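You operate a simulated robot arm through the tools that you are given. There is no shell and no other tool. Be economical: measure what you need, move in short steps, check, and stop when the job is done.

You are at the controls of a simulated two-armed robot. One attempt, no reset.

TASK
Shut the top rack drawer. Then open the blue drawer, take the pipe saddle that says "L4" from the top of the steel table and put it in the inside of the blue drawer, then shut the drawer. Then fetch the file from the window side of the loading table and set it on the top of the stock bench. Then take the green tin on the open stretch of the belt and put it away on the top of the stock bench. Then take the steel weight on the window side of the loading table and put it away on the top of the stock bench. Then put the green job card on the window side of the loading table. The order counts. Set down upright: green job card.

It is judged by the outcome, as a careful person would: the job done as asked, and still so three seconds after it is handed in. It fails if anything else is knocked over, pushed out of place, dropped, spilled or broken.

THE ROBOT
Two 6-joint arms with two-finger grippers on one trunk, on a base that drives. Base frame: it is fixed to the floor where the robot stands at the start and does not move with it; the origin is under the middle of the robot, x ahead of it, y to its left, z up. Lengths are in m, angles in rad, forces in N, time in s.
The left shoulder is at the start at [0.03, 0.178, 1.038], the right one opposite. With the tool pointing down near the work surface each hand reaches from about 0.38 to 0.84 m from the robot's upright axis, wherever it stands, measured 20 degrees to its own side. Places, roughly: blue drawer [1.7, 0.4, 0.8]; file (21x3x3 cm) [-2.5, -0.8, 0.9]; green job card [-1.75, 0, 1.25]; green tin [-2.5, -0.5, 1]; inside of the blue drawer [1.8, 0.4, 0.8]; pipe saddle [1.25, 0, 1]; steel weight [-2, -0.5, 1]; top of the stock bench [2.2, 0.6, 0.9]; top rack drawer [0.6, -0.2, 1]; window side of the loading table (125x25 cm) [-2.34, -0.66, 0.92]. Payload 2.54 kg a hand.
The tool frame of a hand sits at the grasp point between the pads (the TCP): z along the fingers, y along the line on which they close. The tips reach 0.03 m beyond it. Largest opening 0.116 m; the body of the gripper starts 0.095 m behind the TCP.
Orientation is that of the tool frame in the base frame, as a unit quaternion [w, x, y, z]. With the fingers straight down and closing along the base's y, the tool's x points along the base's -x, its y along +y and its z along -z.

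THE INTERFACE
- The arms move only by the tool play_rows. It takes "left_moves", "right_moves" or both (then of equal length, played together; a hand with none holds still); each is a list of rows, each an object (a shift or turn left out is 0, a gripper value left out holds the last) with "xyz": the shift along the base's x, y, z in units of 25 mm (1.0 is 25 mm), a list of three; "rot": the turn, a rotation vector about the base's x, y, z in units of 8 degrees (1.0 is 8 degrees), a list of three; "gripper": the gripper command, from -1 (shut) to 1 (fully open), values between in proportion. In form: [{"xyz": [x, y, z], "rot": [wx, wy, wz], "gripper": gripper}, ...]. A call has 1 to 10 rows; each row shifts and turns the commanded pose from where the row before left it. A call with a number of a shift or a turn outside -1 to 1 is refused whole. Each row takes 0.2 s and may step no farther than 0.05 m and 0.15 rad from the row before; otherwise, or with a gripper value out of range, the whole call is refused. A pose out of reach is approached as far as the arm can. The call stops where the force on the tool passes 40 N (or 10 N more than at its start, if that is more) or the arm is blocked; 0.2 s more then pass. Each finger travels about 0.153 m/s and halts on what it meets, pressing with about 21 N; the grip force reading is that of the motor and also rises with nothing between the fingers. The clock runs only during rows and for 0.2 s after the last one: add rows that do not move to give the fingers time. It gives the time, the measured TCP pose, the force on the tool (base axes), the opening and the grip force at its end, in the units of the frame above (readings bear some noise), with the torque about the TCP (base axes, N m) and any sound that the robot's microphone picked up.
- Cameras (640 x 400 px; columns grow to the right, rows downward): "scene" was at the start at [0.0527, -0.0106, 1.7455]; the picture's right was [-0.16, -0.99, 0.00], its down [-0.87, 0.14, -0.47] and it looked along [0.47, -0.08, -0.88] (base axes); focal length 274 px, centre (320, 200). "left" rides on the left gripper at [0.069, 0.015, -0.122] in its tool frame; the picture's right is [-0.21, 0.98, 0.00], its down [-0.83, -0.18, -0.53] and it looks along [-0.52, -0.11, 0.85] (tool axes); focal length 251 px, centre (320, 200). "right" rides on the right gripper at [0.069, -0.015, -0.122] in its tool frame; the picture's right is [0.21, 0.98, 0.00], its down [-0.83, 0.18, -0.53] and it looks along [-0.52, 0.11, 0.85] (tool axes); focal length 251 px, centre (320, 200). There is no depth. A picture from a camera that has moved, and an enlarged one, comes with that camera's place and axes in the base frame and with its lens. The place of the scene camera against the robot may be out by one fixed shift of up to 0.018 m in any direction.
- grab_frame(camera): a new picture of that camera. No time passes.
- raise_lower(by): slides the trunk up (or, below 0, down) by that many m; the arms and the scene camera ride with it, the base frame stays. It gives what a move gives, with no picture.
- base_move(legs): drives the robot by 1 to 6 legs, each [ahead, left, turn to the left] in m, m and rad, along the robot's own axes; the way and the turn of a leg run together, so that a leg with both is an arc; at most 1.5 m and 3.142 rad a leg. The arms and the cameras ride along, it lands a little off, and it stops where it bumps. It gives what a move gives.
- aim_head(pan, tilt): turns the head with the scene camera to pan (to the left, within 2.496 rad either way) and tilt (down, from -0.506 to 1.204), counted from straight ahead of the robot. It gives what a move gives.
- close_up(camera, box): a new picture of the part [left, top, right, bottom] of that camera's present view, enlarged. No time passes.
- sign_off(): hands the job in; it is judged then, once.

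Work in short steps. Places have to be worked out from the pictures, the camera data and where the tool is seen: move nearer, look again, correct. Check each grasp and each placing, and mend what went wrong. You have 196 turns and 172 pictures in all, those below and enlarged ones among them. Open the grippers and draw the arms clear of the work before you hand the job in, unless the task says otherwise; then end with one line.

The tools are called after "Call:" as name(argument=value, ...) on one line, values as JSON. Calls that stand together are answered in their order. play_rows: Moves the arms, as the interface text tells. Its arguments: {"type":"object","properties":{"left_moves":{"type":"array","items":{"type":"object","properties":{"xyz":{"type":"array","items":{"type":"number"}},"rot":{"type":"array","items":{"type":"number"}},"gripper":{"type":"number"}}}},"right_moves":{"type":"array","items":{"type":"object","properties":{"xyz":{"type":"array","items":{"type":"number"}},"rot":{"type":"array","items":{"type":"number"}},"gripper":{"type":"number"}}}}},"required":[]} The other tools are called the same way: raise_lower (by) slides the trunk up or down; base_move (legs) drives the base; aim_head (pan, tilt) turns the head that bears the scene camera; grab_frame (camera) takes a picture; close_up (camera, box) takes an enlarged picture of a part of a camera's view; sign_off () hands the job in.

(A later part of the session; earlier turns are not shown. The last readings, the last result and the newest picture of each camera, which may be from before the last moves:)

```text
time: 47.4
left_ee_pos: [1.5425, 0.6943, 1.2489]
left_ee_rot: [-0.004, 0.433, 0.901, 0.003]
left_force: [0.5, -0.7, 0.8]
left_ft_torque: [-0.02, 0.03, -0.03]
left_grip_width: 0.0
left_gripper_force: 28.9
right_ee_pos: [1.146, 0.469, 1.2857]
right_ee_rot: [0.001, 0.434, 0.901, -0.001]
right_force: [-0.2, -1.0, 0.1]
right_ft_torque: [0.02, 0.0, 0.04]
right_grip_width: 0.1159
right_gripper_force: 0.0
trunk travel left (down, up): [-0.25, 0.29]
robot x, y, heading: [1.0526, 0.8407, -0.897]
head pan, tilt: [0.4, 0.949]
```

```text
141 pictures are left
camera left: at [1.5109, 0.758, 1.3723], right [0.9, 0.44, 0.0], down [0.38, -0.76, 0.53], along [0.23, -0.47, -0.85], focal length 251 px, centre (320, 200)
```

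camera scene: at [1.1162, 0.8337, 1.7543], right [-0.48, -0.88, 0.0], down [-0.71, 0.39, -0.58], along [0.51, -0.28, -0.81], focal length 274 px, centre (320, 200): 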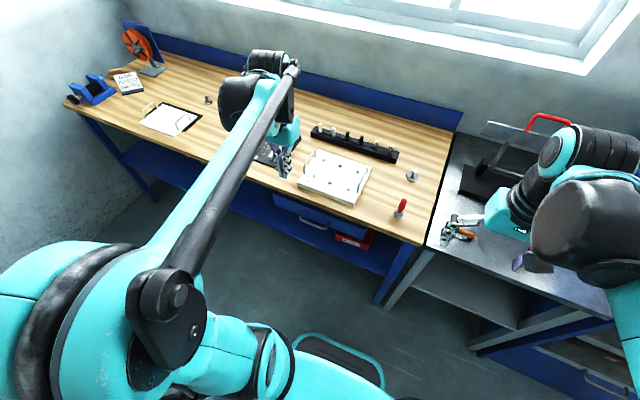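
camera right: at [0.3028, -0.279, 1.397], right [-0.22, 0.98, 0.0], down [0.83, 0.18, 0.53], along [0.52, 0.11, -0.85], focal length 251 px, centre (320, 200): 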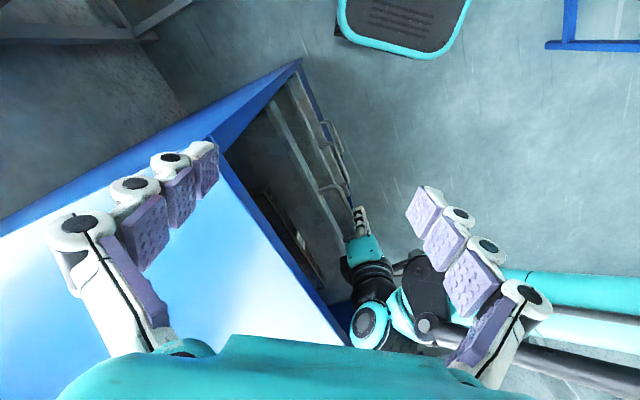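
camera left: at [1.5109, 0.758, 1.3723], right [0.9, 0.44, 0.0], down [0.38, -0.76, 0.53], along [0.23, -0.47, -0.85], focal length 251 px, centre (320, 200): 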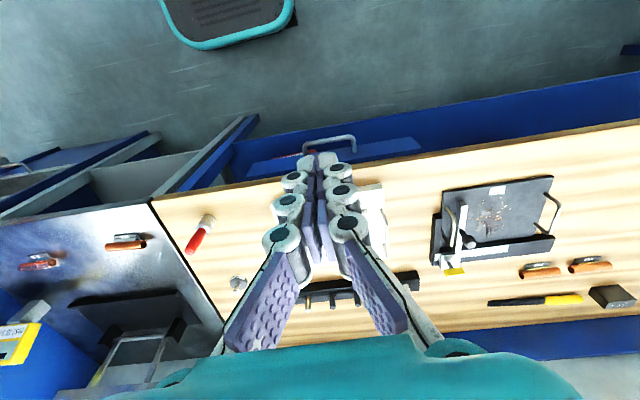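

Handle triangulates to (1.607,0.603,0.836), about 0.53 m ahead and 0.28 m left. I'll straddle the bar with the fingers pointing forward: first yaw the left gripper -90°, open half.

Call:
play_rows(left_moves=[{"rot": [0, 0, -1], "gripper": 0.05}, {"rot": [0, 0, -1]}, {"rot": [0, 0, -1]}, {"rot": [0, 0, -1]}, {"rot": [0, 0, -1]}, {"rot": [0, 0, -1]}, {"rot": [0, 0, -1]}, {"rot": [0, 0, -1]}, {"rot": [0, 0, -1]}, {"rot": [0, 0, -1]}])

Call:
play_rows(left_moves=[{"xyz": [-0.5, 0.63, 0], "rot": [0, 0, -1]}, {"xyz": [-0.5, 0.63, 0], "rot": [0, 0, -0.25]}, {"xyz": [-0.3, 0.4, -0.5], "rot": [-0.78, -0.62, 0]}, {"xyz": [0, 0, -0.5], "rot": [-0.78, -0.62, 0]}, {"xyz": [0, 0, -0.5], "rot": [-0.78, -0.62, 0]}, {"xyz": [0, 0, -0.5], "rot": [-0.78, -0.62, 0]}, {"xyz": [0, 0, -0.5], "rot": [-0.78, -0.62, 0]}, {"xyz": [0, 0, -0.5], "rot": [-0.78, -0.62, 0]}, {"xyz": [0, 0, -0.5], "rot": [-0.78, -0.62, 0]}, {"xyz": [0, 0, -0.5], "rot": [-0.39, -0.31, 0]}])

Call:
grab_frame(camera="scene")

Call:
grab_frame(camera="left")

```text
time: 49.6
left_ee_pos: [1.5413, 0.6926, 1.2501]
left_ee_rot: [-0.001, 0.912, 0.41, 0.004]
left_force: [0.2, -0.9, -0.2]
left_ft_torque: [0.01, 0.04, -0.01]
left_grip_width: 0.0606
left_gripper_force: 0.1
right_ee_pos: [1.1467, 0.4685, 1.2839]
right_ee_rot: [0.002, 0.434, 0.901, -0.001]
right_force: [-0.4, -0.2, -0.1]
right_ft_torque: [-0.01, 0.01, 0.04]
right_grip_width: 0.1159
right_gripper_force: 0.1
trunk travel left (down, up): [-0.25, 0.29]
robot x, y, heading: [1.0509, 0.845, -0.896]
head pan, tilt: [0.4, 0.949]
```

```text
time: 51.8
left_ee_pos: [1.5111, 0.7361, 1.1512]
left_ee_rot: [0.47, 0.817, 0.288, 0.168]
left_force: [-0.2, -0.2, -0.3]
left_ft_torque: [0.01, 0.0, 0.03]
left_grip_width: 0.0609
left_gripper_force: 0.0
right_ee_pos: [1.1462, 0.4698, 1.2844]
right_ee_rot: [0.001, 0.434, 0.901, 0.0]
right_force: [0.5, 0.6, 1.2]
right_ft_torque: [0.0, 0.02, -0.01]
right_grip_width: 0.1158
right_gripper_force: 0.0
trunk travel left (down, up): [-0.25, 0.29]
robot x, y, heading: [1.0518, 0.8455, -0.897]
head pan, tilt: [0.4, 0.949]
```

```text
140 pictures are left
camera scene: at [1.1173, 0.8336, 1.7543], right [-0.48, -0.88, 0.0], down [-0.72, 0.39, -0.58], along [0.51, -0.28, -0.81], focal length 274 px, centre (320, 200)
```

scene: 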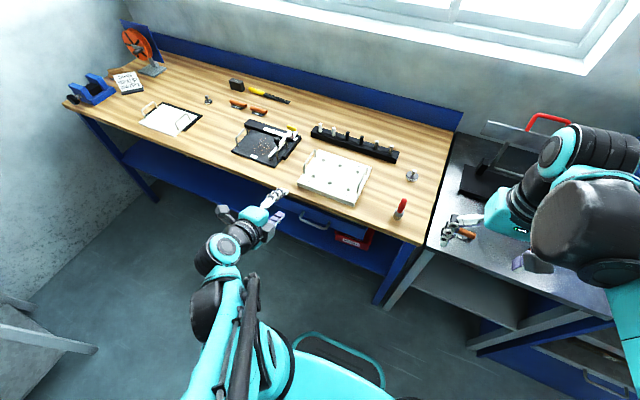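

```text
139 pictures are left
camera left: at [1.5025, 0.8565, 1.2262], right [0.14, -0.52, 0.84], down [-0.99, -0.09, 0.11], along [0.02, -0.85, -0.52], focal length 251 px, centre (320, 200)
```

left: 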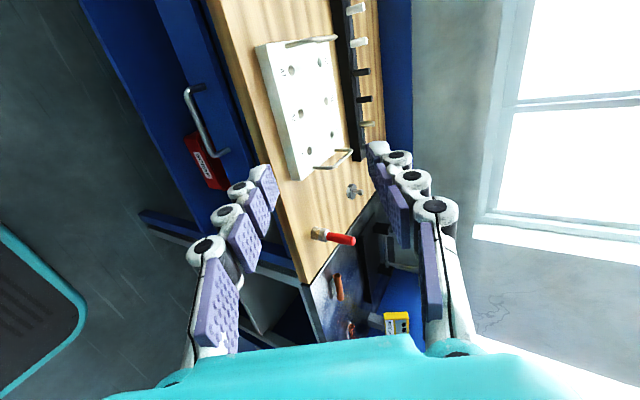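

Good view. Handle bar refines to about (1.603,0.622,0.83). I flatten the pitch a bit more and descend to a pre-grasp in front of the bar.

Call:
play_rows(left_moves=[{"xyz": [0, 0, -1], "rot": [-0.78, -0.62, 0], "gripper": -0.1}, {"xyz": [0, 0, -1], "rot": [-0.78, -0.62, 0]}, {"xyz": [0, 0, -1]}, {"xyz": [0, 0, -1]}, {"xyz": [0, 0, -1]}, {"xyz": [0, 0, -1]}, {"xyz": [0, 0, -1]}, {"xyz": [0, 0, -1]}, {"xyz": [0, 0, -1]}, {"xyz": [0, 0, -1]}])

Call:
grab_frame(camera="left")

```text
time: 54.2
left_ee_pos: [1.5491, 0.7332, 1.1869]
left_ee_rot: [0.578, 0.744, 0.263, 0.206]
left_force: [0.3, -0.2, 0.2]
left_ft_torque: [0.02, 0.02, -0.04]
left_grip_width: 0.0522
left_gripper_force: 0.1
left hand out of reach, approached as far as the arm can: row 1, 2, 3, 4, 5, 6, 7, 8, 9, 10
right_ee_pos: [1.1455, 0.4687, 1.2835]
right_ee_rot: [0.002, 0.434, 0.901, -0.001]
right_force: [0.3, -0.7, 0.1]
right_ft_torque: [0.0, 0.05, -0.01]
right_grip_width: 0.1158
right_gripper_force: 0.1
trunk travel left (down, up): [-0.25, 0.29]
robot x, y, heading: [1.0533, 0.8453, -0.896]
head pan, tilt: [0.4, 0.949]
stopped in row 10 (left hand): the arm was blocked; the commanded pose is now the measured one
```

```text
138 pictures are left
camera left: at [1.5298, 0.8675, 1.2323], right [-0.01, -0.32, 0.95], down [-1.0, -0.08, -0.04], along [0.09, -0.94, -0.32], focal length 251 px, centre (320, 200)
```

left: 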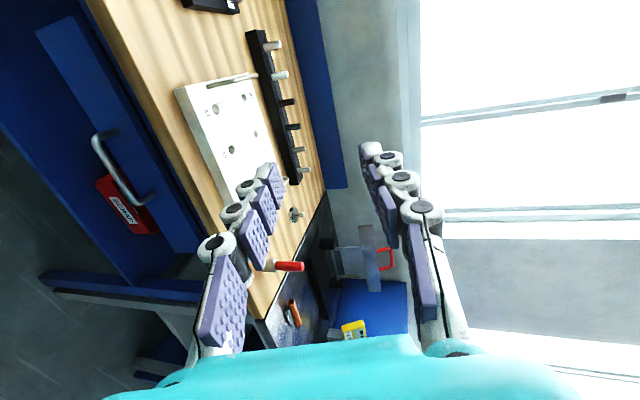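

The arm is too folded there. I back the base off 0.2 m and lower the trunk 0.2 m to make the horizontal approach reachable.

Call:
base_move(legs=[[-0.2, 0, 0]])

Call:
raise_lower(by=-0.2)

Call:
grab_frame(camera="left")

```text
time: 55.8
left_ee_pos: [1.4241, 0.8891, 1.1877]
left_ee_rot: [0.579, 0.744, 0.264, 0.205]
left_force: [0.0, 0.4, -1.2]
left_ft_torque: [0.01, 0.0, -0.02]
left_grip_width: 0.0522
left_gripper_force: 0.1
right_ee_pos: [1.0226, 0.6256, 1.2847]
right_ee_rot: [0.003, 0.435, 0.9, -0.001]
right_force: [0.3, 0.0, -0.4]
right_ft_torque: [-0.07, -0.03, -0.03]
right_grip_width: 0.1158
right_gripper_force: 0.0
trunk travel left (down, up): [-0.25, 0.29]
robot x, y, heading: [0.928, 1.0049, -0.898]
head pan, tilt: [0.4, 0.949]
```

```text
time: 58.0
left_ee_pos: [1.4244, 0.8887, 0.9873]
left_ee_rot: [0.578, 0.745, 0.264, 0.205]
left_force: [-0.1, 0.1, 0.3]
left_ft_torque: [-0.01, 0.03, 0.01]
left_grip_width: 0.0521
left_gripper_force: 0.0
right_ee_pos: [1.0223, 0.6228, 1.0846]
right_ee_rot: [0.002, 0.434, 0.901, 0.0]
right_force: [0.1, 0.4, -0.2]
right_ft_torque: [0.0, 0.03, 0.02]
right_grip_width: 0.1158
right_gripper_force: 0.2
trunk travel left (down, up): [-0.05, 0.49]
robot x, y, heading: [0.9278, 0.9996, -0.894]
head pan, tilt: [0.4, 0.949]
```

```text
137 pictures are left
camera left: at [1.406, 1.0224, 1.0325], right [-0.02, -0.32, 0.95], down [-1.0, -0.08, -0.04], along [0.09, -0.94, -0.32], focal length 251 px, centre (320, 200)
```

left: 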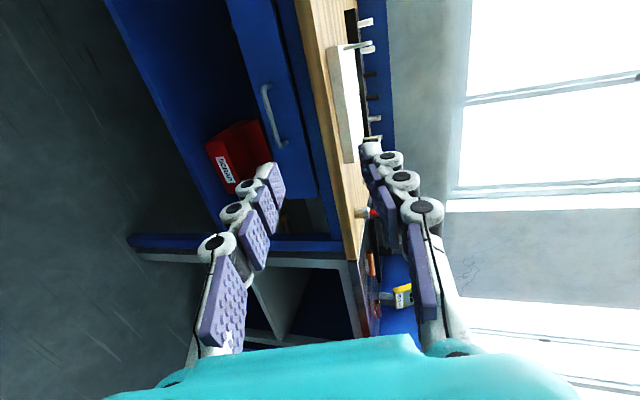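

Handle refines to (1.611,0.608,0.79). I move to a pre-grasp 9 cm short of it along the finger axis.

Call:
play_rows(left_moves=[{"xyz": [0.528, -0.852, -0.7]}, {"xyz": [0.528, -0.852, -0.7]}, {"xyz": [0.528, -0.852, -0.7]}, {"xyz": [0.528, -0.852, -0.7]}, {"xyz": [0.528, -0.852, -0.7]}, {"xyz": [0.528, -0.852, -0.7]}, {"xyz": [0.528, -0.852, -0.7]}, {"xyz": [0.528, -0.852, -0.7]}, {"xyz": [0.528, -0.852, -0.7]}, {"xyz": [0.528, -0.852, -0.7]}])

Call:
grab_frame(camera="left")

```text
time: 60.2
left_ee_pos: [1.5775, 0.6673, 0.8842]
left_ee_rot: [0.578, 0.744, 0.264, 0.205]
left_force: [1.0, -0.1, 0.2]
left_ft_torque: [-0.01, -0.03, 0.02]
left_grip_width: 0.0522
left_gripper_force: 0.1
left hand out of reach, approached as far as the arm can: row 1, 2, 3, 4, 5, 6, 7, 9
right_ee_pos: [1.0243, 0.624, 1.084]
right_ee_rot: [0.002, 0.435, 0.901, -0.001]
right_force: [-0.2, 0.2, 0.6]
right_ft_torque: [-0.01, 0.0, 0.0]
right_grip_width: 0.1157
right_gripper_force: 0.1
trunk travel left (down, up): [-0.05, 0.49]
robot x, y, heading: [0.9311, 1.0, -0.891]
head pan, tilt: [0.4, 0.949]
```

```text
136 pictures are left
camera left: at [1.5583, 0.8014, 0.9292], right [-0.01, -0.32, 0.95], down [-1.0, -0.08, -0.04], along [0.09, -0.94, -0.32], focal length 251 px, centre (320, 200)
```

left: 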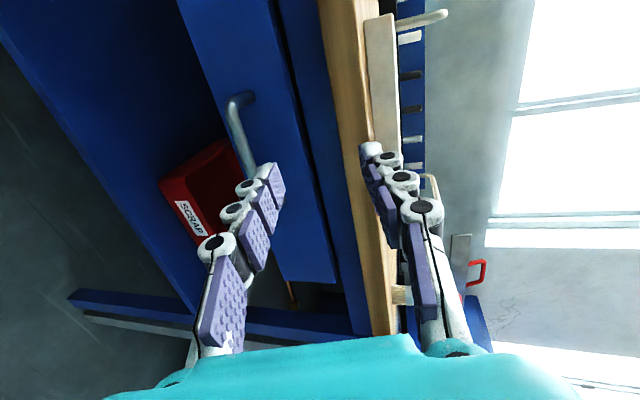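

It lags about 7 cm above the target. I command straight down a bit to see if it is reachable.

Call:
play_rows(left_moves=[{"xyz": [-0.2, 0.25, -0.5]}, {"xyz": [-0.2, 0.25, -0.5]}, {}])

```text
time: 61.0
left_ee_pos: [1.5776, 0.6691, 0.8839]
left_ee_rot: [0.577, 0.746, 0.263, 0.204]
left_force: [0.1, 0.3, 0.1]
left_ft_torque: [0.01, -0.01, 0.01]
left_grip_width: 0.0525
left_gripper_force: 0.1
left hand out of reach, approached as far as the arm can: row 1, 2
right_ee_pos: [1.0239, 0.6245, 1.0842]
right_ee_rot: [0.001, 0.434, 0.901, -0.001]
right_force: [0.3, 0.1, 0.4]
right_ft_torque: [0.01, -0.03, -0.02]
right_grip_width: 0.1162
right_gripper_force: 0.1
trunk travel left (down, up): [-0.05, 0.49]
robot x, y, heading: [0.9257, 0.9992, -0.9]
head pan, tilt: [0.4, 0.949]
```

I steepen the pitch back toward 30–40° below horizontal and drop the trunk the last bit.

Call:
play_rows(left_moves=[{"rot": [0.78, 0.62, 0]}, {"rot": [0.78, 0.62, 0]}, {"rot": [0.78, 0.62, 0]}, {}])

Call:
raise_lower(by=-0.04)

Call:
grab_frame(camera="left")

```text
time: 62.0
left_ee_pos: [1.5767, 0.6684, 0.8831]
left_ee_rot: [0.41, 0.849, 0.299, 0.146]
left_force: [0.4, 0.2, 0.5]
left_ft_torque: [-0.01, -0.02, -0.02]
left_grip_width: 0.0524
left_gripper_force: 0.1
right_ee_pos: [1.0233, 0.6243, 1.0844]
right_ee_rot: [0.002, 0.435, 0.901, -0.002]
right_force: [1.1, 0.1, 0.3]
right_ft_torque: [0.0, 0.04, 0.02]
right_grip_width: 0.1162
right_gripper_force: 0.1
trunk travel left (down, up): [-0.05, 0.49]
robot x, y, heading: [0.9294, 1.0034, -0.896]
head pan, tilt: [0.4, 0.949]
```

```text
time: 62.8
left_ee_pos: [1.5766, 0.6678, 0.8424]
left_ee_rot: [0.412, 0.848, 0.299, 0.147]
left_force: [0.8, -0.4, -0.4]
left_ft_torque: [0.03, -0.01, 0.01]
left_grip_width: 0.0522
left_gripper_force: 0.0
right_ee_pos: [1.0226, 0.6237, 1.0445]
right_ee_rot: [0.001, 0.434, 0.901, -0.001]
right_force: [-0.3, -0.3, 0.5]
right_ft_torque: [0.0, 0.02, -0.01]
right_grip_width: 0.116
right_gripper_force: 0.1
trunk travel left (down, up): [-0.01, 0.53]
robot x, y, heading: [0.9299, 1.0015, -0.893]
head pan, tilt: [0.4, 0.949]
```

```text
135 pictures are left
camera left: at [1.5754, 0.7796, 0.9313], right [0.21, -0.61, 0.77], down [-0.98, -0.11, 0.18], along [-0.03, -0.79, -0.62], focal length 251 px, centre (320, 200)
```

left: 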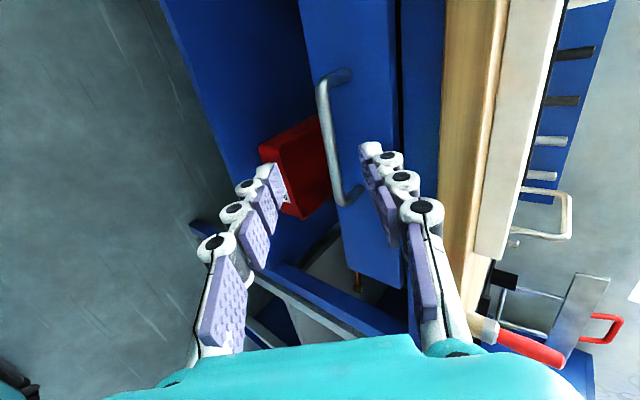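

Bar is aligned between the fingers, 8.4 cm ahead along the finger axis. I narrow the opening slightly and advance 6.5 cm, then look.

Call:
play_rows(left_moves=[{"xyz": [0.32, -0.4, -0.4], "gripper": -0.35}, {"xyz": [0.32, -0.4, -0.4]}, {"xyz": [0.32, -0.4, -0.4]}, {"xyz": [0.32, -0.4, -0.4]}])

Call:
grab_frame(camera="left")

```text
time: 63.8
left_ee_pos: [1.6102, 0.6266, 0.8047]
left_ee_rot: [0.412, 0.848, 0.299, 0.147]
left_force: [-0.3, -0.1, -0.4]
left_ft_torque: [0.01, -0.02, 0.02]
left_grip_width: 0.0378
left_gripper_force: 0.0
right_ee_pos: [1.0228, 0.623, 1.0443]
right_ee_rot: [0.002, 0.435, 0.9, -0.001]
right_force: [0.2, 0.1, -1.0]
right_ft_torque: [-0.04, 0.03, 0.01]
right_grip_width: 0.1158
right_gripper_force: 0.2
trunk travel left (down, up): [-0.01, 0.53]
robot x, y, heading: [0.9275, 0.9999, -0.893]
head pan, tilt: [0.4, 0.949]
```

```text
134 pictures are left
camera left: at [1.6086, 0.7388, 0.892], right [0.21, -0.61, 0.77], down [-0.98, -0.11, 0.19], along [-0.03, -0.79, -0.62], focal length 251 px, centre (320, 200)
```

left: 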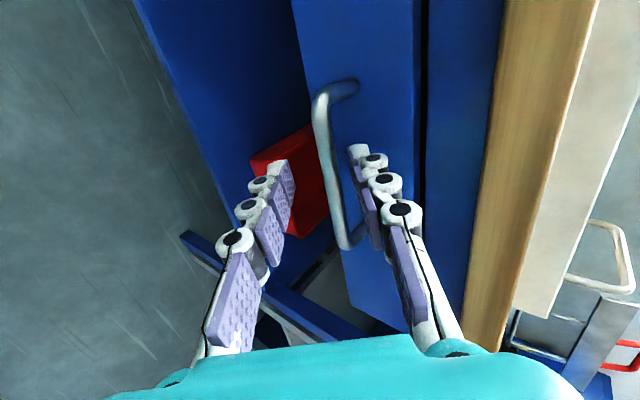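

The bar is between the fingertips. A small advance, then close.

Call:
play_rows(left_moves=[{"xyz": [0.24, -0.3, -0.3]}, {"gripper": -1}, {"gripper": -1}, {"gripper": -1}])

Call:
grab_frame(camera="left")

```text
time: 64.8
left_ee_pos: [1.6149, 0.6215, 0.799]
left_ee_rot: [0.413, 0.847, 0.299, 0.149]
left_force: [4.4, 0.2, 22.9]
left_ft_torque: [0.24, -1.09, -0.13]
left_grip_width: 0.0112
left_gripper_force: 38.1
right_ee_pos: [1.0208, 0.6248, 1.0446]
right_ee_rot: [0.002, 0.434, 0.901, -0.001]
right_force: [0.3, -0.1, -0.1]
right_ft_torque: [-0.01, 0.0, 0.0]
right_grip_width: 0.116
right_gripper_force: 0.0
trunk travel left (down, up): [-0.01, 0.53]
robot x, y, heading: [0.9246, 1.0018, -0.902]
head pan, tilt: [0.4, 0.949]
```

```text
133 pictures are left
camera left: at [1.6133, 0.7329, 0.886], right [0.21, -0.61, 0.77], down [-0.98, -0.11, 0.18], along [-0.03, -0.79, -0.61], focal length 251 px, centre (320, 200)
```

left: 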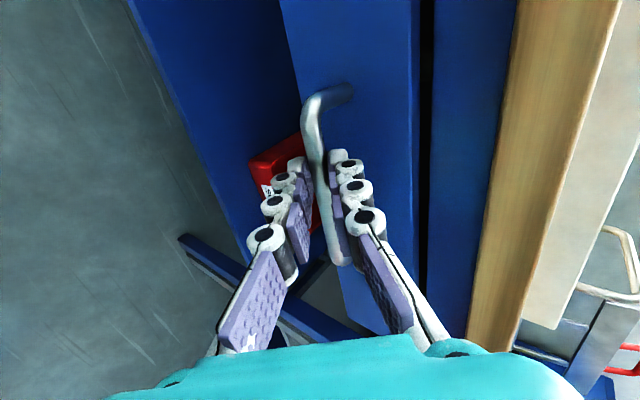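

Gripped (11 mm bar). I relieve the vertical load a bit and pull the drawer by backing the base 0.12 m first.

Call:
play_rows(left_moves=[{"xyz": [0, 0, 0.2]}])

Call:
base_move(legs=[[-0.12, 0, 0]])

Call:
grab_frame(camera="left")

```text
time: 65.2
left_ee_pos: [1.6146, 0.6197, 0.7984]
left_ee_rot: [0.409, 0.849, 0.3, 0.147]
left_force: [2.6, 1.5, -8.2]
left_ft_torque: [0.8, -0.93, 0.23]
left_grip_width: 0.0113
left_gripper_force: 38.2
right_ee_pos: [1.0242, 0.6242, 1.0427]
right_ee_rot: [0.002, 0.434, 0.901, -0.001]
right_force: [0.2, 0.0, -0.4]
right_ft_torque: [0.01, 0.01, 0.01]
right_grip_width: 0.1159
right_gripper_force: 0.0
trunk travel left (down, up): [-0.01, 0.53]
robot x, y, heading: [0.9277, 1.0009, -0.9]
head pan, tilt: [0.4, 0.949]
```

```text
time: 66.5
left_ee_pos: [1.5419, 0.7179, 0.798]
left_ee_rot: [0.41, 0.848, 0.301, 0.147]
left_force: [17.8, 13.5, -14.6]
left_ft_torque: [0.71, -0.49, -0.38]
left_grip_width: 0.0116
left_gripper_force: 39.4
right_ee_pos: [0.95, 0.7207, 1.0435]
right_ee_rot: [0.001, 0.434, 0.901, -0.001]
right_force: [-0.8, -1.2, -0.7]
right_ft_torque: [-0.02, -0.01, -0.02]
right_grip_width: 0.1162
right_gripper_force: 0.0
trunk travel left (down, up): [-0.01, 0.53]
robot x, y, heading: [0.8499, 1.0957, -0.894]
head pan, tilt: [0.4, 0.949]
```

```text
132 pictures are left
camera left: at [1.5406, 0.8295, 0.8871], right [0.21, -0.61, 0.77], down [-0.98, -0.11, 0.19], along [-0.03, -0.79, -0.62], focal length 251 px, centre (320, 200)
```

left: 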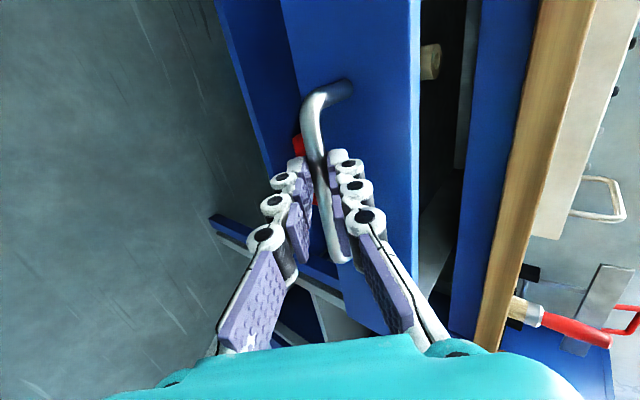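

The drawer is coming out. I relieve the sideways load and pull another 0.14 m.

Call:
play_rows(left_moves=[{"xyz": [0.16, 0.12, -0.1]}])

Call:
base_move(legs=[[-0.14, 0, 0]])

Call:
grab_frame(camera="left")

Call:
grab_frame(camera="scene")

```text
time: 66.8
left_ee_pos: [1.5417, 0.7184, 0.7991]
left_ee_rot: [0.412, 0.848, 0.298, 0.147]
left_force: [-9.4, -7.2, 2.5]
left_ft_torque: [0.41, -0.69, -0.44]
left_grip_width: 0.0114
left_gripper_force: 38.7
right_ee_pos: [0.9458, 0.7183, 1.0445]
right_ee_rot: [0.002, 0.433, 0.901, 0.0]
right_force: [0.2, -1.0, 0.3]
right_ft_torque: [-0.02, -0.02, 0.01]
right_grip_width: 0.1159
right_gripper_force: 0.1
trunk travel left (down, up): [-0.01, 0.53]
robot x, y, heading: [0.8504, 1.098, -0.894]
head pan, tilt: [0.4, 0.949]
```

```text
time: 68.2
left_ee_pos: [1.4575, 0.8332, 0.7997]
left_ee_rot: [0.411, 0.848, 0.3, 0.15]
left_force: [13.1, 9.8, 9.4]
left_ft_torque: [0.6, -1.1, 0.1]
left_grip_width: 0.0115
left_gripper_force: 38.7
right_ee_pos: [0.86, 0.8311, 1.0448]
right_ee_rot: [0.002, 0.432, 0.902, -0.001]
right_force: [0.0, -0.2, 0.2]
right_ft_torque: [-0.02, 0.02, -0.03]
right_grip_width: 0.116
right_gripper_force: 0.1
trunk travel left (down, up): [-0.01, 0.53]
robot x, y, heading: [0.7659, 1.2031, -0.895]
head pan, tilt: [0.4, 0.949]
```

```text
131 pictures are left
camera left: at [1.4555, 0.9447, 0.8869], right [0.21, -0.61, 0.77], down [-0.98, -0.11, 0.18], along [-0.03, -0.79, -0.62], focal length 251 px, centre (320, 200)
```

left: 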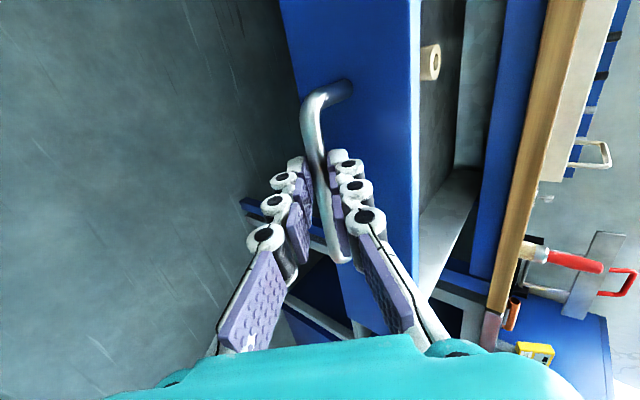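

```text
130 pictures are left
camera scene: at [0.8284, 1.1961, 1.5144], right [-0.47, -0.88, 0.0], down [-0.72, 0.39, -0.58], along [0.51, -0.28, -0.81], focal length 274 px, centre (320, 200)
```

scene: 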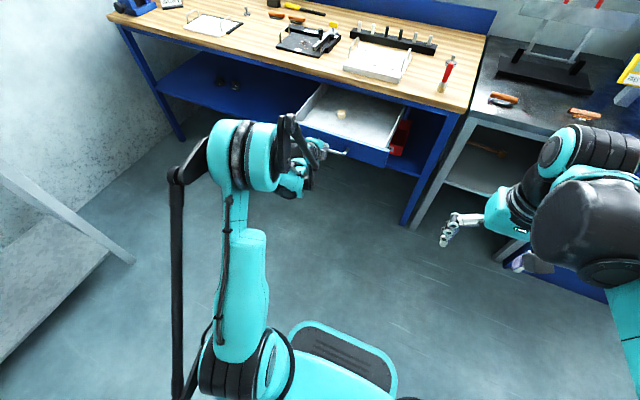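

Drawer is open about 0.26 m, with room inside. I release the handle and back the left hand out along its axis, then upright it.

Call:
play_rows(left_moves=[{"gripper": -0.2}, {"gripper": -0.2}, {"xyz": [-0.4, 0.5, 0.5]}, {"xyz": [-0.4, 0.5, 0.5]}, {"xyz": [-0.4, 0.5, 0.5]}, {"xyz": [-0.4, 0.5, 0.5]}, {"xyz": [-0.3, 0.4, 0.7]}, {"xyz": [-0.3, 0.4, 0.7]}])

Call:
grab_frame(camera="left")

```text
time: 70.0
left_ee_pos: [1.4021, 0.9018, 0.8843]
left_ee_rot: [0.41, 0.848, 0.3, 0.149]
left_force: [0.4, -0.7, 0.3]
left_ft_torque: [-0.01, 0.03, -0.01]
left_grip_width: 0.0462
left_gripper_force: 0.1
right_ee_pos: [0.8593, 0.8296, 1.0432]
right_ee_rot: [0.003, 0.433, 0.901, -0.001]
right_force: [-0.7, 0.0, -0.1]
right_ft_torque: [0.0, -0.02, -0.02]
right_grip_width: 0.1158
right_gripper_force: 0.0
trunk travel left (down, up): [-0.01, 0.53]
robot x, y, heading: [0.7621, 1.205, -0.891]
head pan, tilt: [0.4, 0.949]
```

```text
129 pictures are left
camera left: at [1.4002, 1.0137, 0.9721], right [0.21, -0.61, 0.77], down [-0.98, -0.11, 0.18], along [-0.02, -0.79, -0.62], focal length 251 px, centre (320, 200)
```

left: 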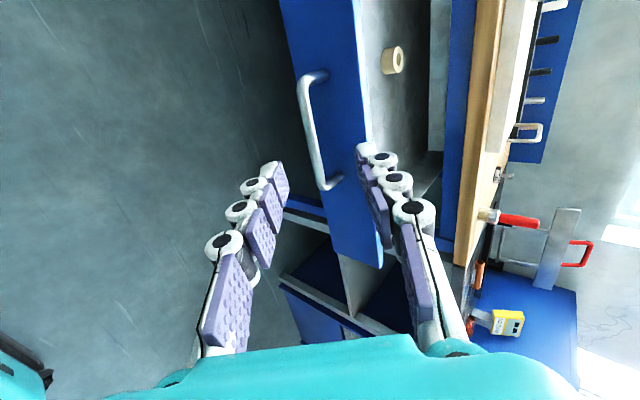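

Free. I raise the trunk and bring the left gripper back to pointing down.

Call:
raise_lower(by=0.24)

Call:
play_rows(left_moves=[{"xyz": [0, 0, 0.6], "rot": [0.78, 0.62, 0]}, {"xyz": [0, 0, 0.6], "rot": [0.78, 0.62, 0]}, {"xyz": [0, 0, 0.6], "rot": [0.78, 0.62, 0]}, {"xyz": [0, 0, 0.6], "rot": [0.78, 0.62, 0]}, {"xyz": [0, 0, 0.6], "rot": [0.78, 0.62, 0]}, {"xyz": [0, 0, 0.6], "rot": [0.78, 0.62, 0]}, {"xyz": [0, 0, 0.6], "rot": [0.39, 0.31, 0]}, {"rot": [0, 0, 1]}, {"rot": [0, 0, 1]}, {"rot": [0, 0, 1]}])

Call:
play_rows(left_moves=[{"rot": [0, 0, 1]}, {"rot": [0, 0, 1]}, {"rot": [0, 0, 1]}, {"rot": [0, 0, 1]}, {"rot": [0, 0, 1]}, {"rot": [0, 0, 1]}, {"rot": [0, 0, 1]}, {"rot": [0, 0, 1]}, {"rot": [0, 0, 0.25]}])

Call:
base_move(legs=[[0.45, -0.15, 0]])

Call:
aim_head(pan=0.0, tilt=0.9)

Call:
grab_frame(camera="scene")

Call:
grab_frame(camera="right")

```text
time: 72.5
left_ee_pos: [1.4027, 0.9011, 1.1238]
left_ee_rot: [0.411, 0.848, 0.301, 0.149]
left_force: [-0.8, 0.3, 0.8]
left_ft_torque: [0.0, 0.03, 0.01]
left_grip_width: 0.0461
left_gripper_force: 0.0
right_ee_pos: [0.8594, 0.8292, 1.2839]
right_ee_rot: [0.001, 0.433, 0.902, -0.001]
right_force: [-0.4, 0.9, 0.8]
right_ft_torque: [0.0, -0.01, 0.01]
right_grip_width: 0.1159
right_gripper_force: 0.1
trunk travel left (down, up): [-0.25, 0.29]
robot x, y, heading: [0.7592, 1.2044, -0.893]
head pan, tilt: [0.4, 0.949]
```

```text
time: 74.7
left_ee_pos: [1.4018, 0.9012, 1.2291]
left_ee_rot: [-0.003, 0.854, 0.52, 0.005]
left_force: [0.7, -0.5, -0.1]
left_ft_torque: [-0.01, 0.0, 0.03]
left_grip_width: 0.0464
left_gripper_force: 0.0
right_ee_pos: [0.8591, 0.8299, 1.2849]
right_ee_rot: [0.001, 0.433, 0.901, -0.001]
right_force: [0.4, 0.3, 0.5]
right_ft_torque: [0.0, -0.01, -0.04]
right_grip_width: 0.1159
right_gripper_force: 0.1
trunk travel left (down, up): [-0.25, 0.29]
robot x, y, heading: [0.7627, 1.2077, -0.896]
head pan, tilt: [0.4, 0.949]
```

```text
time: 76.7
left_ee_pos: [1.4034, 0.9012, 1.2287]
left_ee_rot: [-0.006, 0.433, 0.901, 0.003]
left_force: [-1.0, -0.1, -0.3]
left_ft_torque: [0.01, -0.03, 0.0]
left_grip_width: 0.0467
left_gripper_force: 0.0
right_ee_pos: [0.8596, 0.83, 1.2844]
right_ee_rot: [0.002, 0.433, 0.901, -0.001]
right_force: [1.0, 0.5, -0.6]
right_ft_torque: [0.01, -0.03, 0.0]
right_grip_width: 0.1159
right_gripper_force: 0.1
trunk travel left (down, up): [-0.25, 0.29]
robot x, y, heading: [0.7631, 1.2006, -0.899]
head pan, tilt: [0.4, 0.949]
```

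```text
time: 79.5
left_ee_pos: [1.5615, 0.4561, 1.2279]
left_ee_rot: [-0.008, 0.432, 0.902, 0.004]
left_force: [0.8, -0.5, -0.3]
left_ft_torque: [0.01, 0.03, -0.01]
left_grip_width: 0.0462
left_gripper_force: 0.0
right_ee_pos: [1.017, 0.383, 1.2837]
right_ee_rot: [0.002, 0.433, 0.901, 0.0]
right_force: [0.4, 0.3, -0.7]
right_ft_torque: [0.05, 0.0, -0.01]
right_grip_width: 0.116
right_gripper_force: 0.2
trunk travel left (down, up): [-0.25, 0.29]
robot x, y, heading: [0.9249, 0.7578, -0.895]
head pan, tilt: [0.4, 0.949]
```

```text
time: 80.4
left_ee_pos: [1.5613, 0.4559, 1.2285]
left_ee_rot: [-0.006, 0.433, 0.901, 0.003]
left_force: [0.5, -0.2, 0.5]
left_ft_torque: [0.03, 0.02, -0.01]
left_grip_width: 0.0464
left_gripper_force: 0.1
right_ee_pos: [1.0173, 0.3844, 1.2833]
right_ee_rot: [0.001, 0.433, 0.901, -0.001]
right_force: [-0.1, 0.0, -0.3]
right_ft_torque: [-0.03, -0.01, 0.0]
right_grip_width: 0.116
right_gripper_force: 0.1
trunk travel left (down, up): [-0.25, 0.29]
robot x, y, heading: [0.92, 0.7576, -0.895]
head pan, tilt: [0.0, 0.901]
```

```text
128 pictures are left
camera scene: at [0.9688, 0.7242, 1.7579], right [-0.78, -0.63, 0.0], down [-0.49, 0.61, -0.62], along [0.39, -0.48, -0.78], focal length 274 px, centre (320, 200)
```

scene: 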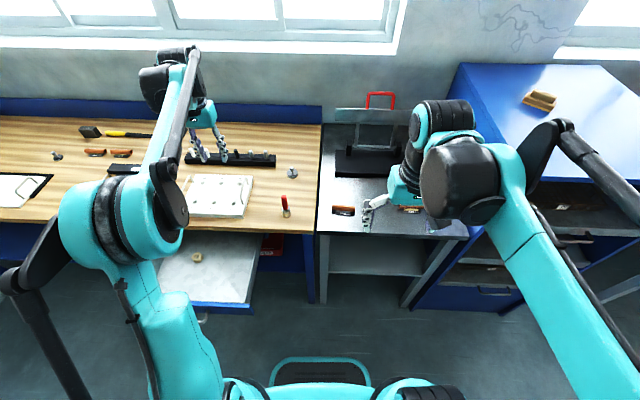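

```text
127 pictures are left
camera right: at [0.9618, 0.4285, 1.4056], right [0.63, 0.78, 0.0], down [0.66, -0.53, 0.54], along [0.42, -0.34, -0.84], focal length 251 px, centre (320, 200)
```

right: 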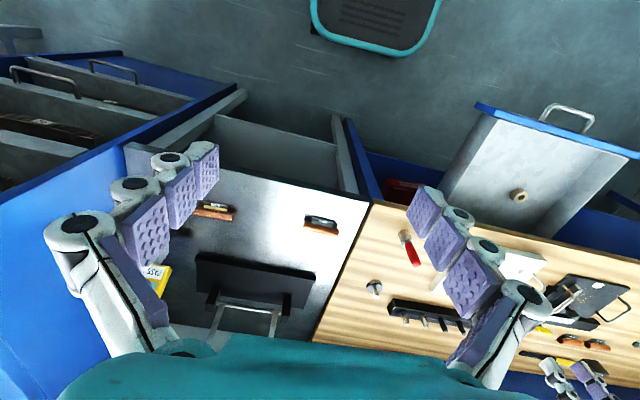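

Saddle L4 at about (1.255,0.194). I bring the right hand above it while yawing +90° so it closes across the saddle's short side.

Call:
play_rows(right_moves=[{"xyz": [0.9, -0.72, -0.3], "rot": [0, 0, 1]}, {"xyz": [0.9, -0.72, -0.3], "rot": [0, 0, 1]}, {"xyz": [0.9, -0.72, -0.3], "rot": [0, 0, 1]}, {"xyz": [0.9, -0.72, -0.3], "rot": [0, 0, 1]}, {"xyz": [0.9, -0.72, -0.3], "rot": [0, 0, 1]}, {"xyz": [0.9, -0.72, -0.3], "rot": [0, 0, 1]}, {"xyz": [0.9, -0.72, -0.3], "rot": [0, 0, 1]}, {"xyz": [0.9, -0.72, -0.3], "rot": [0, 0, 1]}, {"xyz": [0.9, -0.72, -0.3], "rot": [0, 0, 1]}, {"xyz": [0.9, -0.72, -0.3], "rot": [0, 0, 1]}])

Call:
play_rows(right_moves=[{"rot": [0, 0, 1]}, {"rot": [0, 0, 0.25]}])

Call:
grab_frame(camera="right")

Call:
grab_frame(camera="scene")

```text
time: 82.6
left_ee_pos: [1.5619, 0.4547, 1.2278]
left_ee_rot: [-0.007, 0.433, 0.901, 0.004]
left_force: [0.8, -0.5, -0.8]
left_ft_torque: [0.01, 0.06, -0.03]
left_grip_width: 0.0465
left_gripper_force: 0.0
right_ee_pos: [1.243, 0.2018, 1.2092]
right_ee_rot: [0.002, -0.251, 0.968, 0.0]
right_force: [-0.1, -0.2, 0.0]
right_ft_torque: [0.01, 0.04, -0.01]
right_grip_width: 0.1157
right_gripper_force: 0.1
trunk travel left (down, up): [-0.25, 0.29]
robot x, y, heading: [0.9209, 0.7598, -0.892]
head pan, tilt: [0.0, 0.901]
```

```text
time: 83.2
left_ee_pos: [1.5594, 0.4565, 1.2282]
left_ee_rot: [-0.006, 0.433, 0.901, 0.003]
left_force: [0.4, -0.1, 0.0]
left_ft_torque: [-0.04, 0.02, -0.02]
left_grip_width: 0.0465
left_gripper_force: 0.0
right_ee_pos: [1.2421, 0.2016, 1.2087]
right_ee_rot: [0.002, -0.332, 0.943, 0.0]
right_force: [-0.5, 0.9, 0.5]
right_ft_torque: [-0.02, -0.03, 0.01]
right_grip_width: 0.116
right_gripper_force: 0.0
trunk travel left (down, up): [-0.25, 0.29]
robot x, y, heading: [0.9231, 0.7621, -0.896]
head pan, tilt: [0.0, 0.901]
```

```text
126 pictures are left
camera right: at [1.1973, 0.1475, 1.3308], right [-0.78, 0.63, 0.0], down [0.53, 0.66, 0.54], along [0.34, 0.42, -0.84], focal length 251 px, centre (320, 200)
```

right: 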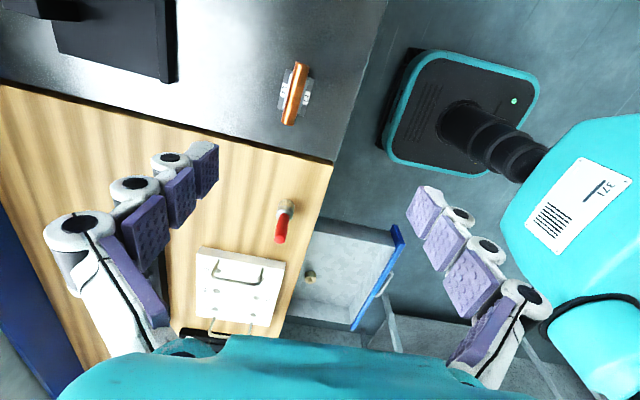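

```text
125 pictures are left
camera scene: at [0.9686, 0.7242, 1.7579], right [-0.78, -0.63, 0.0], down [-0.49, 0.61, -0.62], along [0.39, -0.48, -0.78], focal length 274 px, centre (320, 200)
```

scene: 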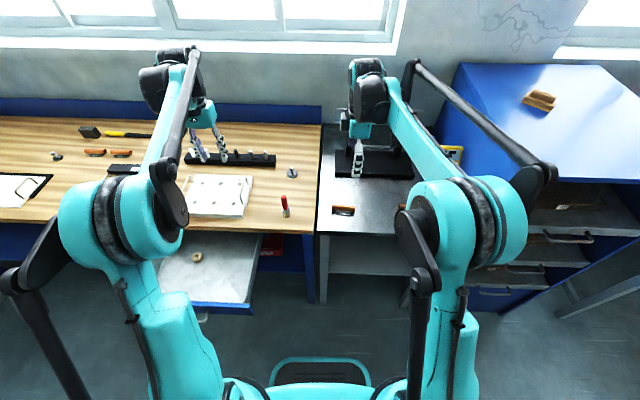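

Two right-camera sightings intersect at (1.2735,0.1795,0.90). I descend above it to TCP z≈1.0 and check.

Call:
play_rows(right_moves=[{"xyz": [0.6, -0.45, -0.8]}, {"xyz": [0.6, -0.45, -0.8]}, {"xyz": [0, 0, -1]}, {"xyz": [0, 0, -1]}, {"xyz": [0, 0, -1]}, {"xyz": [0, 0, -1]}, {"xyz": [0, 0, -1]}, {"xyz": [0, 0, -1]}, {"xyz": [0, 0, -0.8]}])

Call:
grab_frame(camera="right")

Call:
close_up(camera="scene", box=[300, 140, 420, 250])

```text
time: 85.2
left_ee_pos: [1.5609, 0.4559, 1.2288]
left_ee_rot: [-0.007, 0.433, 0.902, 0.003]
left_force: [0.0, 0.1, 0.0]
left_ft_torque: [0.0, -0.02, -0.01]
left_grip_width: 0.0463
left_gripper_force: 0.0
right_ee_pos: [1.2728, 0.1799, 0.9994]
right_ee_rot: [0.002, -0.331, 0.944, 0.001]
right_force: [-0.1, 0.3, -0.3]
right_ft_torque: [0.02, -0.04, 0.0]
right_grip_width: 0.1157
right_gripper_force: 0.0
trunk travel left (down, up): [-0.25, 0.29]
robot x, y, heading: [0.9201, 0.756, -0.893]
head pan, tilt: [0.0, 0.901]
```

```text
124 pictures are left
camera right: at [1.2279, 0.1244, 1.1211], right [-0.78, 0.63, 0.0], down [0.53, 0.66, 0.54], along [0.34, 0.42, -0.84], focal length 251 px, centre (320, 200)
```

right: 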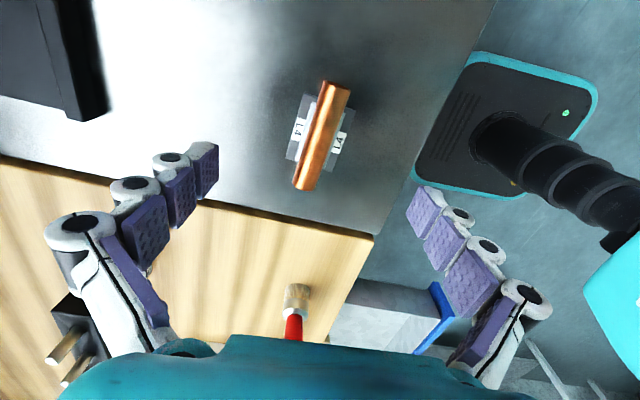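

```text
3.64 times, centred on (360, 195) of scene
camera zoom: at [0.9692, 0.7235, 1.7579], right [-0.78, -0.63, 0.0], down [-0.49, 0.61, -0.62], along [0.39, -0.48, -0.78], focal length 996 px, centre (174, 218)
```

zoom: 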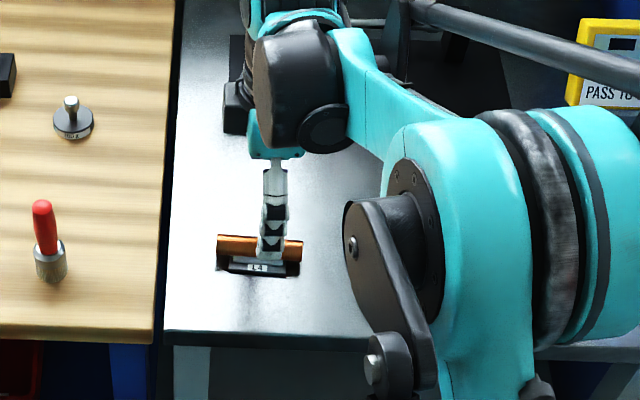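

Aligned within a few mm; pipe is turned about -4.5° relative to the hand. I rotate slightly and descend to TCP z≈0.925.

Call:
play_rows(right_moves=[{"xyz": [0.05, 0.05, -0.8], "rot": [0, 0, -0.56]}, {"xyz": [0, 0, -0.8]}, {"xyz": [0, 0, -0.7]}, {"xyz": [0, 0, -0.7]}])

Call:
grab_frame(camera="right")

Call:
close_up(camera="scene", box=[320, 180, 380, 230])

```text
time: 86.2
left_ee_pos: [1.5606, 0.4554, 1.2299]
left_ee_rot: [-0.007, 0.432, 0.902, 0.002]
left_force: [-0.1, -0.1, 0.5]
left_ft_torque: [0.01, -0.03, -0.01]
left_grip_width: 0.0465
left_gripper_force: 0.0
right_ee_pos: [1.2748, 0.1833, 0.9245]
right_ee_rot: [0.001, -0.294, 0.956, 0.001]
right_force: [0.8, 0.0, 0.5]
right_ft_torque: [0.01, -0.01, -0.01]
right_grip_width: 0.1161
right_gripper_force: 0.0
trunk travel left (down, up): [-0.25, 0.29]
robot x, y, heading: [0.9221, 0.7623, -0.897]
head pan, tilt: [0.0, 0.901]
```

```text
122 pictures are left
camera right: at [1.2262, 0.1311, 1.0456], right [-0.73, 0.69, 0.0], down [0.58, 0.61, 0.54], along [0.37, 0.39, -0.84], focal length 251 px, centre (320, 200)
```

right: 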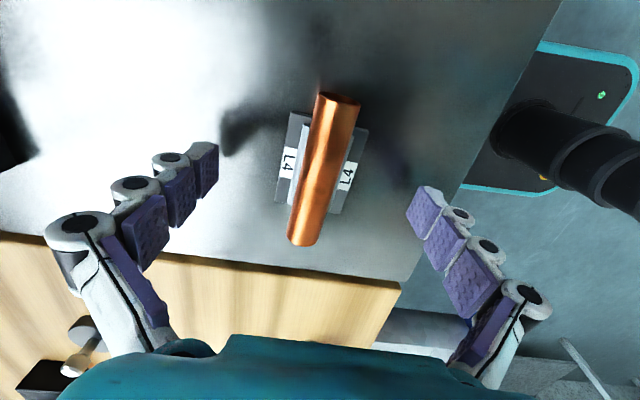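

```text
8.00 times, centred on (350, 205) of scene
camera zoom: at [0.9692, 0.7235, 1.7579], right [-0.78, -0.63, 0.0], down [-0.49, 0.61, -0.62], along [0.39, -0.48, -0.78], focal length 2191 px, centre (80, 160)
```

zoom: 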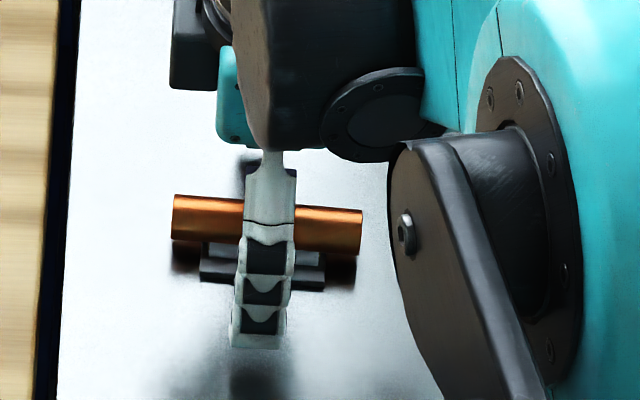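

Hand is aligned with the saddle. I descend in small guarded steps.

Call:
play_rows(right_moves=[{"xyz": [0.1, 0.08, -0.2]}, {"xyz": [0, 0, -0.2]}, {"xyz": [0, 0, -0.2]}, {"xyz": [0, 0, -0.2]}])

Call:
close_up(camera="scene", box=[320, 180, 380, 230])

Call:
grab_frame(camera="right")

```text
time: 87.2
left_ee_pos: [1.5603, 0.4575, 1.2288]
left_ee_rot: [-0.006, 0.433, 0.902, 0.002]
left_force: [0.9, 0.0, 0.4]
left_ft_torque: [0.01, 0.0, 0.0]
left_grip_width: 0.0462
left_gripper_force: 0.0
right_ee_pos: [1.2763, 0.1841, 0.9101]
right_ee_rot: [0.001, -0.294, 0.956, -0.001]
right_force: [-2.1, 3.8, 28.0]
right_ft_torque: [0.64, 0.55, -0.05]
right_grip_width: 0.1164
right_gripper_force: 0.5
trunk travel left (down, up): [-0.25, 0.29]
robot x, y, heading: [0.9178, 0.7581, -0.894]
head pan, tilt: [0.0, 0.901]
stopped in row 4 (right hand): the force on the tool passed its limit at 47 N (the readings are from after the stop); the commanded pose is now the measured one
```

```text
8.00 times, centred on (350, 205) of scene
camera zoom: at [0.9674, 0.7264, 1.7583], right [-0.78, -0.63, 0.0], down [-0.49, 0.61, -0.62], along [0.39, -0.49, -0.78], focal length 2191 px, centre (80, 160)
```

zoom: 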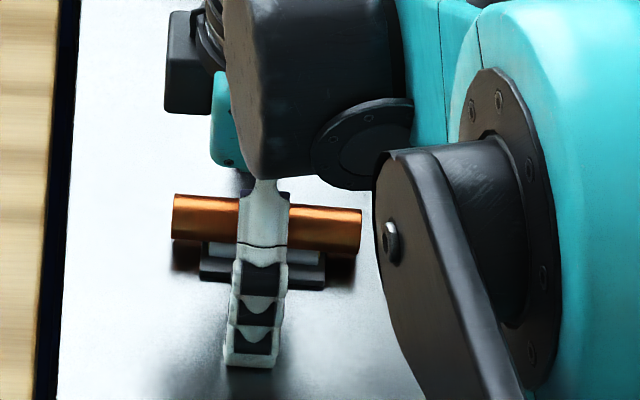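

```text
119 pictures are left
camera right: at [1.2267, 0.1337, 1.0309], right [-0.73, 0.69, 0.0], down [0.58, 0.61, 0.54], along [0.37, 0.39, -0.84], focal length 251 px, centre (320, 200)
```

right: 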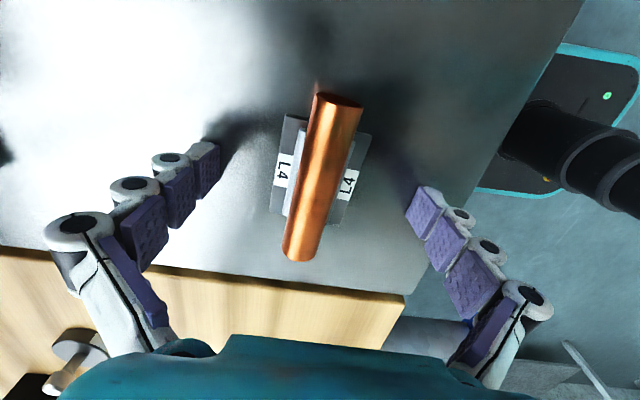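

Fingertips touch the table (top ≈0.88). I lift 4 mm and close on the saddle base.

Call:
play_rows(right_moves=[{"xyz": [0, 0, 0.2]}, {"gripper": -1}, {"gripper": -1}, {"gripper": -1}, {"gripper": -1}])

Call:
grab_frame(camera="right")

```text
time: 87.8
left_ee_pos: [1.5567, 0.4643, 1.2352]
left_ee_rot: [-0.004, 0.433, 0.901, 0.002]
left_force: [0.0, -0.4, -0.2]
left_ft_torque: [0.0, -0.01, 0.02]
left_grip_width: 0.0462
left_gripper_force: 0.1
right_ee_pos: [1.2719, 0.1893, 0.9232]
right_ee_rot: [0.001, -0.294, 0.956, -0.001]
right_force: [-8.2, 12.1, 80.6]
right_ft_torque: [0.98, 1.04, 0.08]
right_grip_width: 0.0844
right_gripper_force: 44.8
trunk travel left (down, up): [-0.25, 0.29]
robot x, y, heading: [0.9205, 0.7623, -0.895]
head pan, tilt: [0.0, 0.901]
stopped in row 3 (right hand): the force on the tool passed its limit at 52 N (the readings are from after the stop); the commanded pose is now the measured one
```

```text
118 pictures are left
camera right: at [1.2226, 0.1395, 1.0445], right [-0.73, 0.69, 0.0], down [0.58, 0.61, 0.54], along [0.37, 0.39, -0.84], focal length 251 px, centre (320, 200)
```

right: 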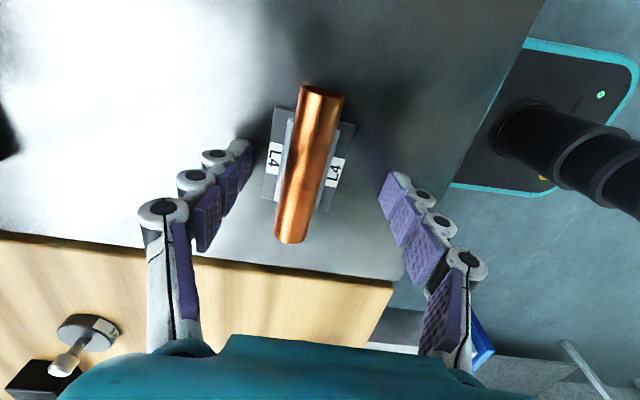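

The finger linkage pushes the tips lower while closing. I raise 2 cm to release, close a bit, then settle down guardedly.

Call:
play_rows(right_moves=[{"xyz": [0, 0, 0.4], "gripper": -0.1}, {"xyz": [0, 0, 0.4], "gripper": -0.1}, {"gripper": -0.1}, {"gripper": -0.1}])

Call:
grab_frame(camera="right")

```text
time: 88.8
left_ee_pos: [1.5605, 0.4554, 1.2288]
left_ee_rot: [-0.007, 0.434, 0.901, 0.004]
left_force: [1.0, -0.1, 0.2]
left_ft_torque: [0.03, 0.04, 0.0]
left_grip_width: 0.0462
left_gripper_force: 0.0
right_ee_pos: [1.2769, 0.1831, 0.9324]
right_ee_rot: [0.001, -0.294, 0.956, 0.001]
right_force: [0.5, -0.2, -0.9]
right_ft_torque: [0.04, 0.0, 0.0]
right_grip_width: 0.0525
right_gripper_force: 0.0
trunk travel left (down, up): [-0.25, 0.29]
robot x, y, heading: [0.9245, 0.7585, -0.893]
head pan, tilt: [0.0, 0.901]
```

```text
117 pictures are left
camera right: at [1.2289, 0.1311, 1.0538], right [-0.73, 0.69, 0.0], down [0.58, 0.61, 0.54], along [0.37, 0.39, -0.84], focal length 251 px, centre (320, 200)
```

right: 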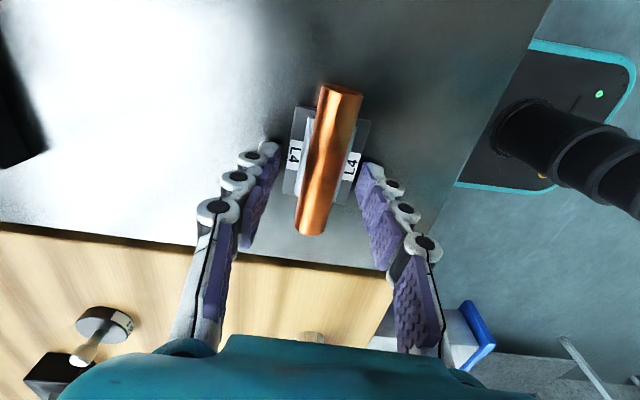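

Straddling the base, no contact. I settle down in 3 mm guarded steps then close.

Call:
play_rows(right_moves=[{"xyz": [0, 0, -0.12]}, {"xyz": [0, 0, -0.12]}, {}])

Call:
play_rows(right_moves=[{"gripper": -1}, {"gripper": -1}, {"gripper": -1}])

Call:
grab_frame(camera="right")

```text
time: 89.6
left_ee_pos: [1.5597, 0.4557, 1.2299]
left_ee_rot: [-0.005, 0.434, 0.901, 0.003]
left_force: [0.0, 0.1, 0.3]
left_ft_torque: [0.03, -0.01, -0.01]
left_grip_width: 0.0466
left_gripper_force: 0.0
right_ee_pos: [1.2774, 0.1848, 0.9287]
right_ee_rot: [0.002, -0.294, 0.956, 0.0]
right_force: [3.4, -5.1, 25.8]
right_ft_torque: [-0.38, -0.09, 0.06]
right_grip_width: 0.0531
right_gripper_force: 8.8
trunk travel left (down, up): [-0.25, 0.29]
robot x, y, heading: [0.9199, 0.7558, -0.893]
head pan, tilt: [0.0, 0.901]
```

```text
time: 90.3
left_ee_pos: [1.5598, 0.4567, 1.229]
left_ee_rot: [-0.006, 0.433, 0.901, 0.003]
left_force: [0.7, -0.4, -0.1]
left_ft_torque: [-0.03, 0.04, 0.01]
left_grip_width: 0.0464
left_gripper_force: 0.0
right_ee_pos: [1.2767, 0.1845, 0.9298]
right_ee_rot: [0.001, -0.293, 0.956, 0.001]
right_force: [-1.8, 1.8, 18.7]
right_ft_torque: [0.15, 0.13, 0.03]
right_grip_width: 0.0456
right_gripper_force: 20.8
trunk travel left (down, up): [-0.25, 0.29]
robot x, y, heading: [0.9209, 0.7599, -0.898]
head pan, tilt: [0.0, 0.901]
stopped in row 3 (right hand): the force on the tool passed its limit at 41 N (the readings are from after the stop); the commanded pose is now the measured one
```

```text
116 pictures are left
camera right: at [1.2273, 0.1331, 1.0507], right [-0.73, 0.69, 0.0], down [0.58, 0.61, 0.54], along [0.37, 0.39, -0.84], focal length 251 px, centre (320, 200)
```

right: 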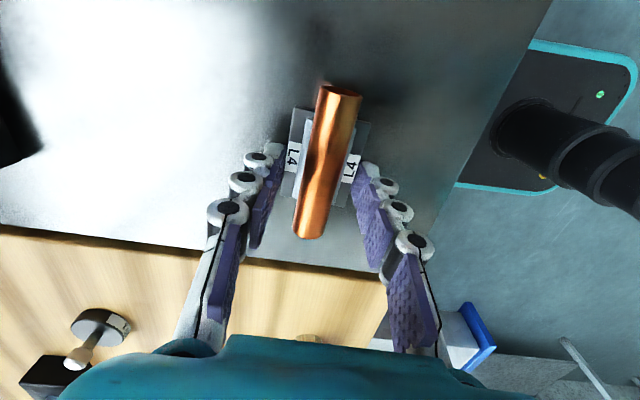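

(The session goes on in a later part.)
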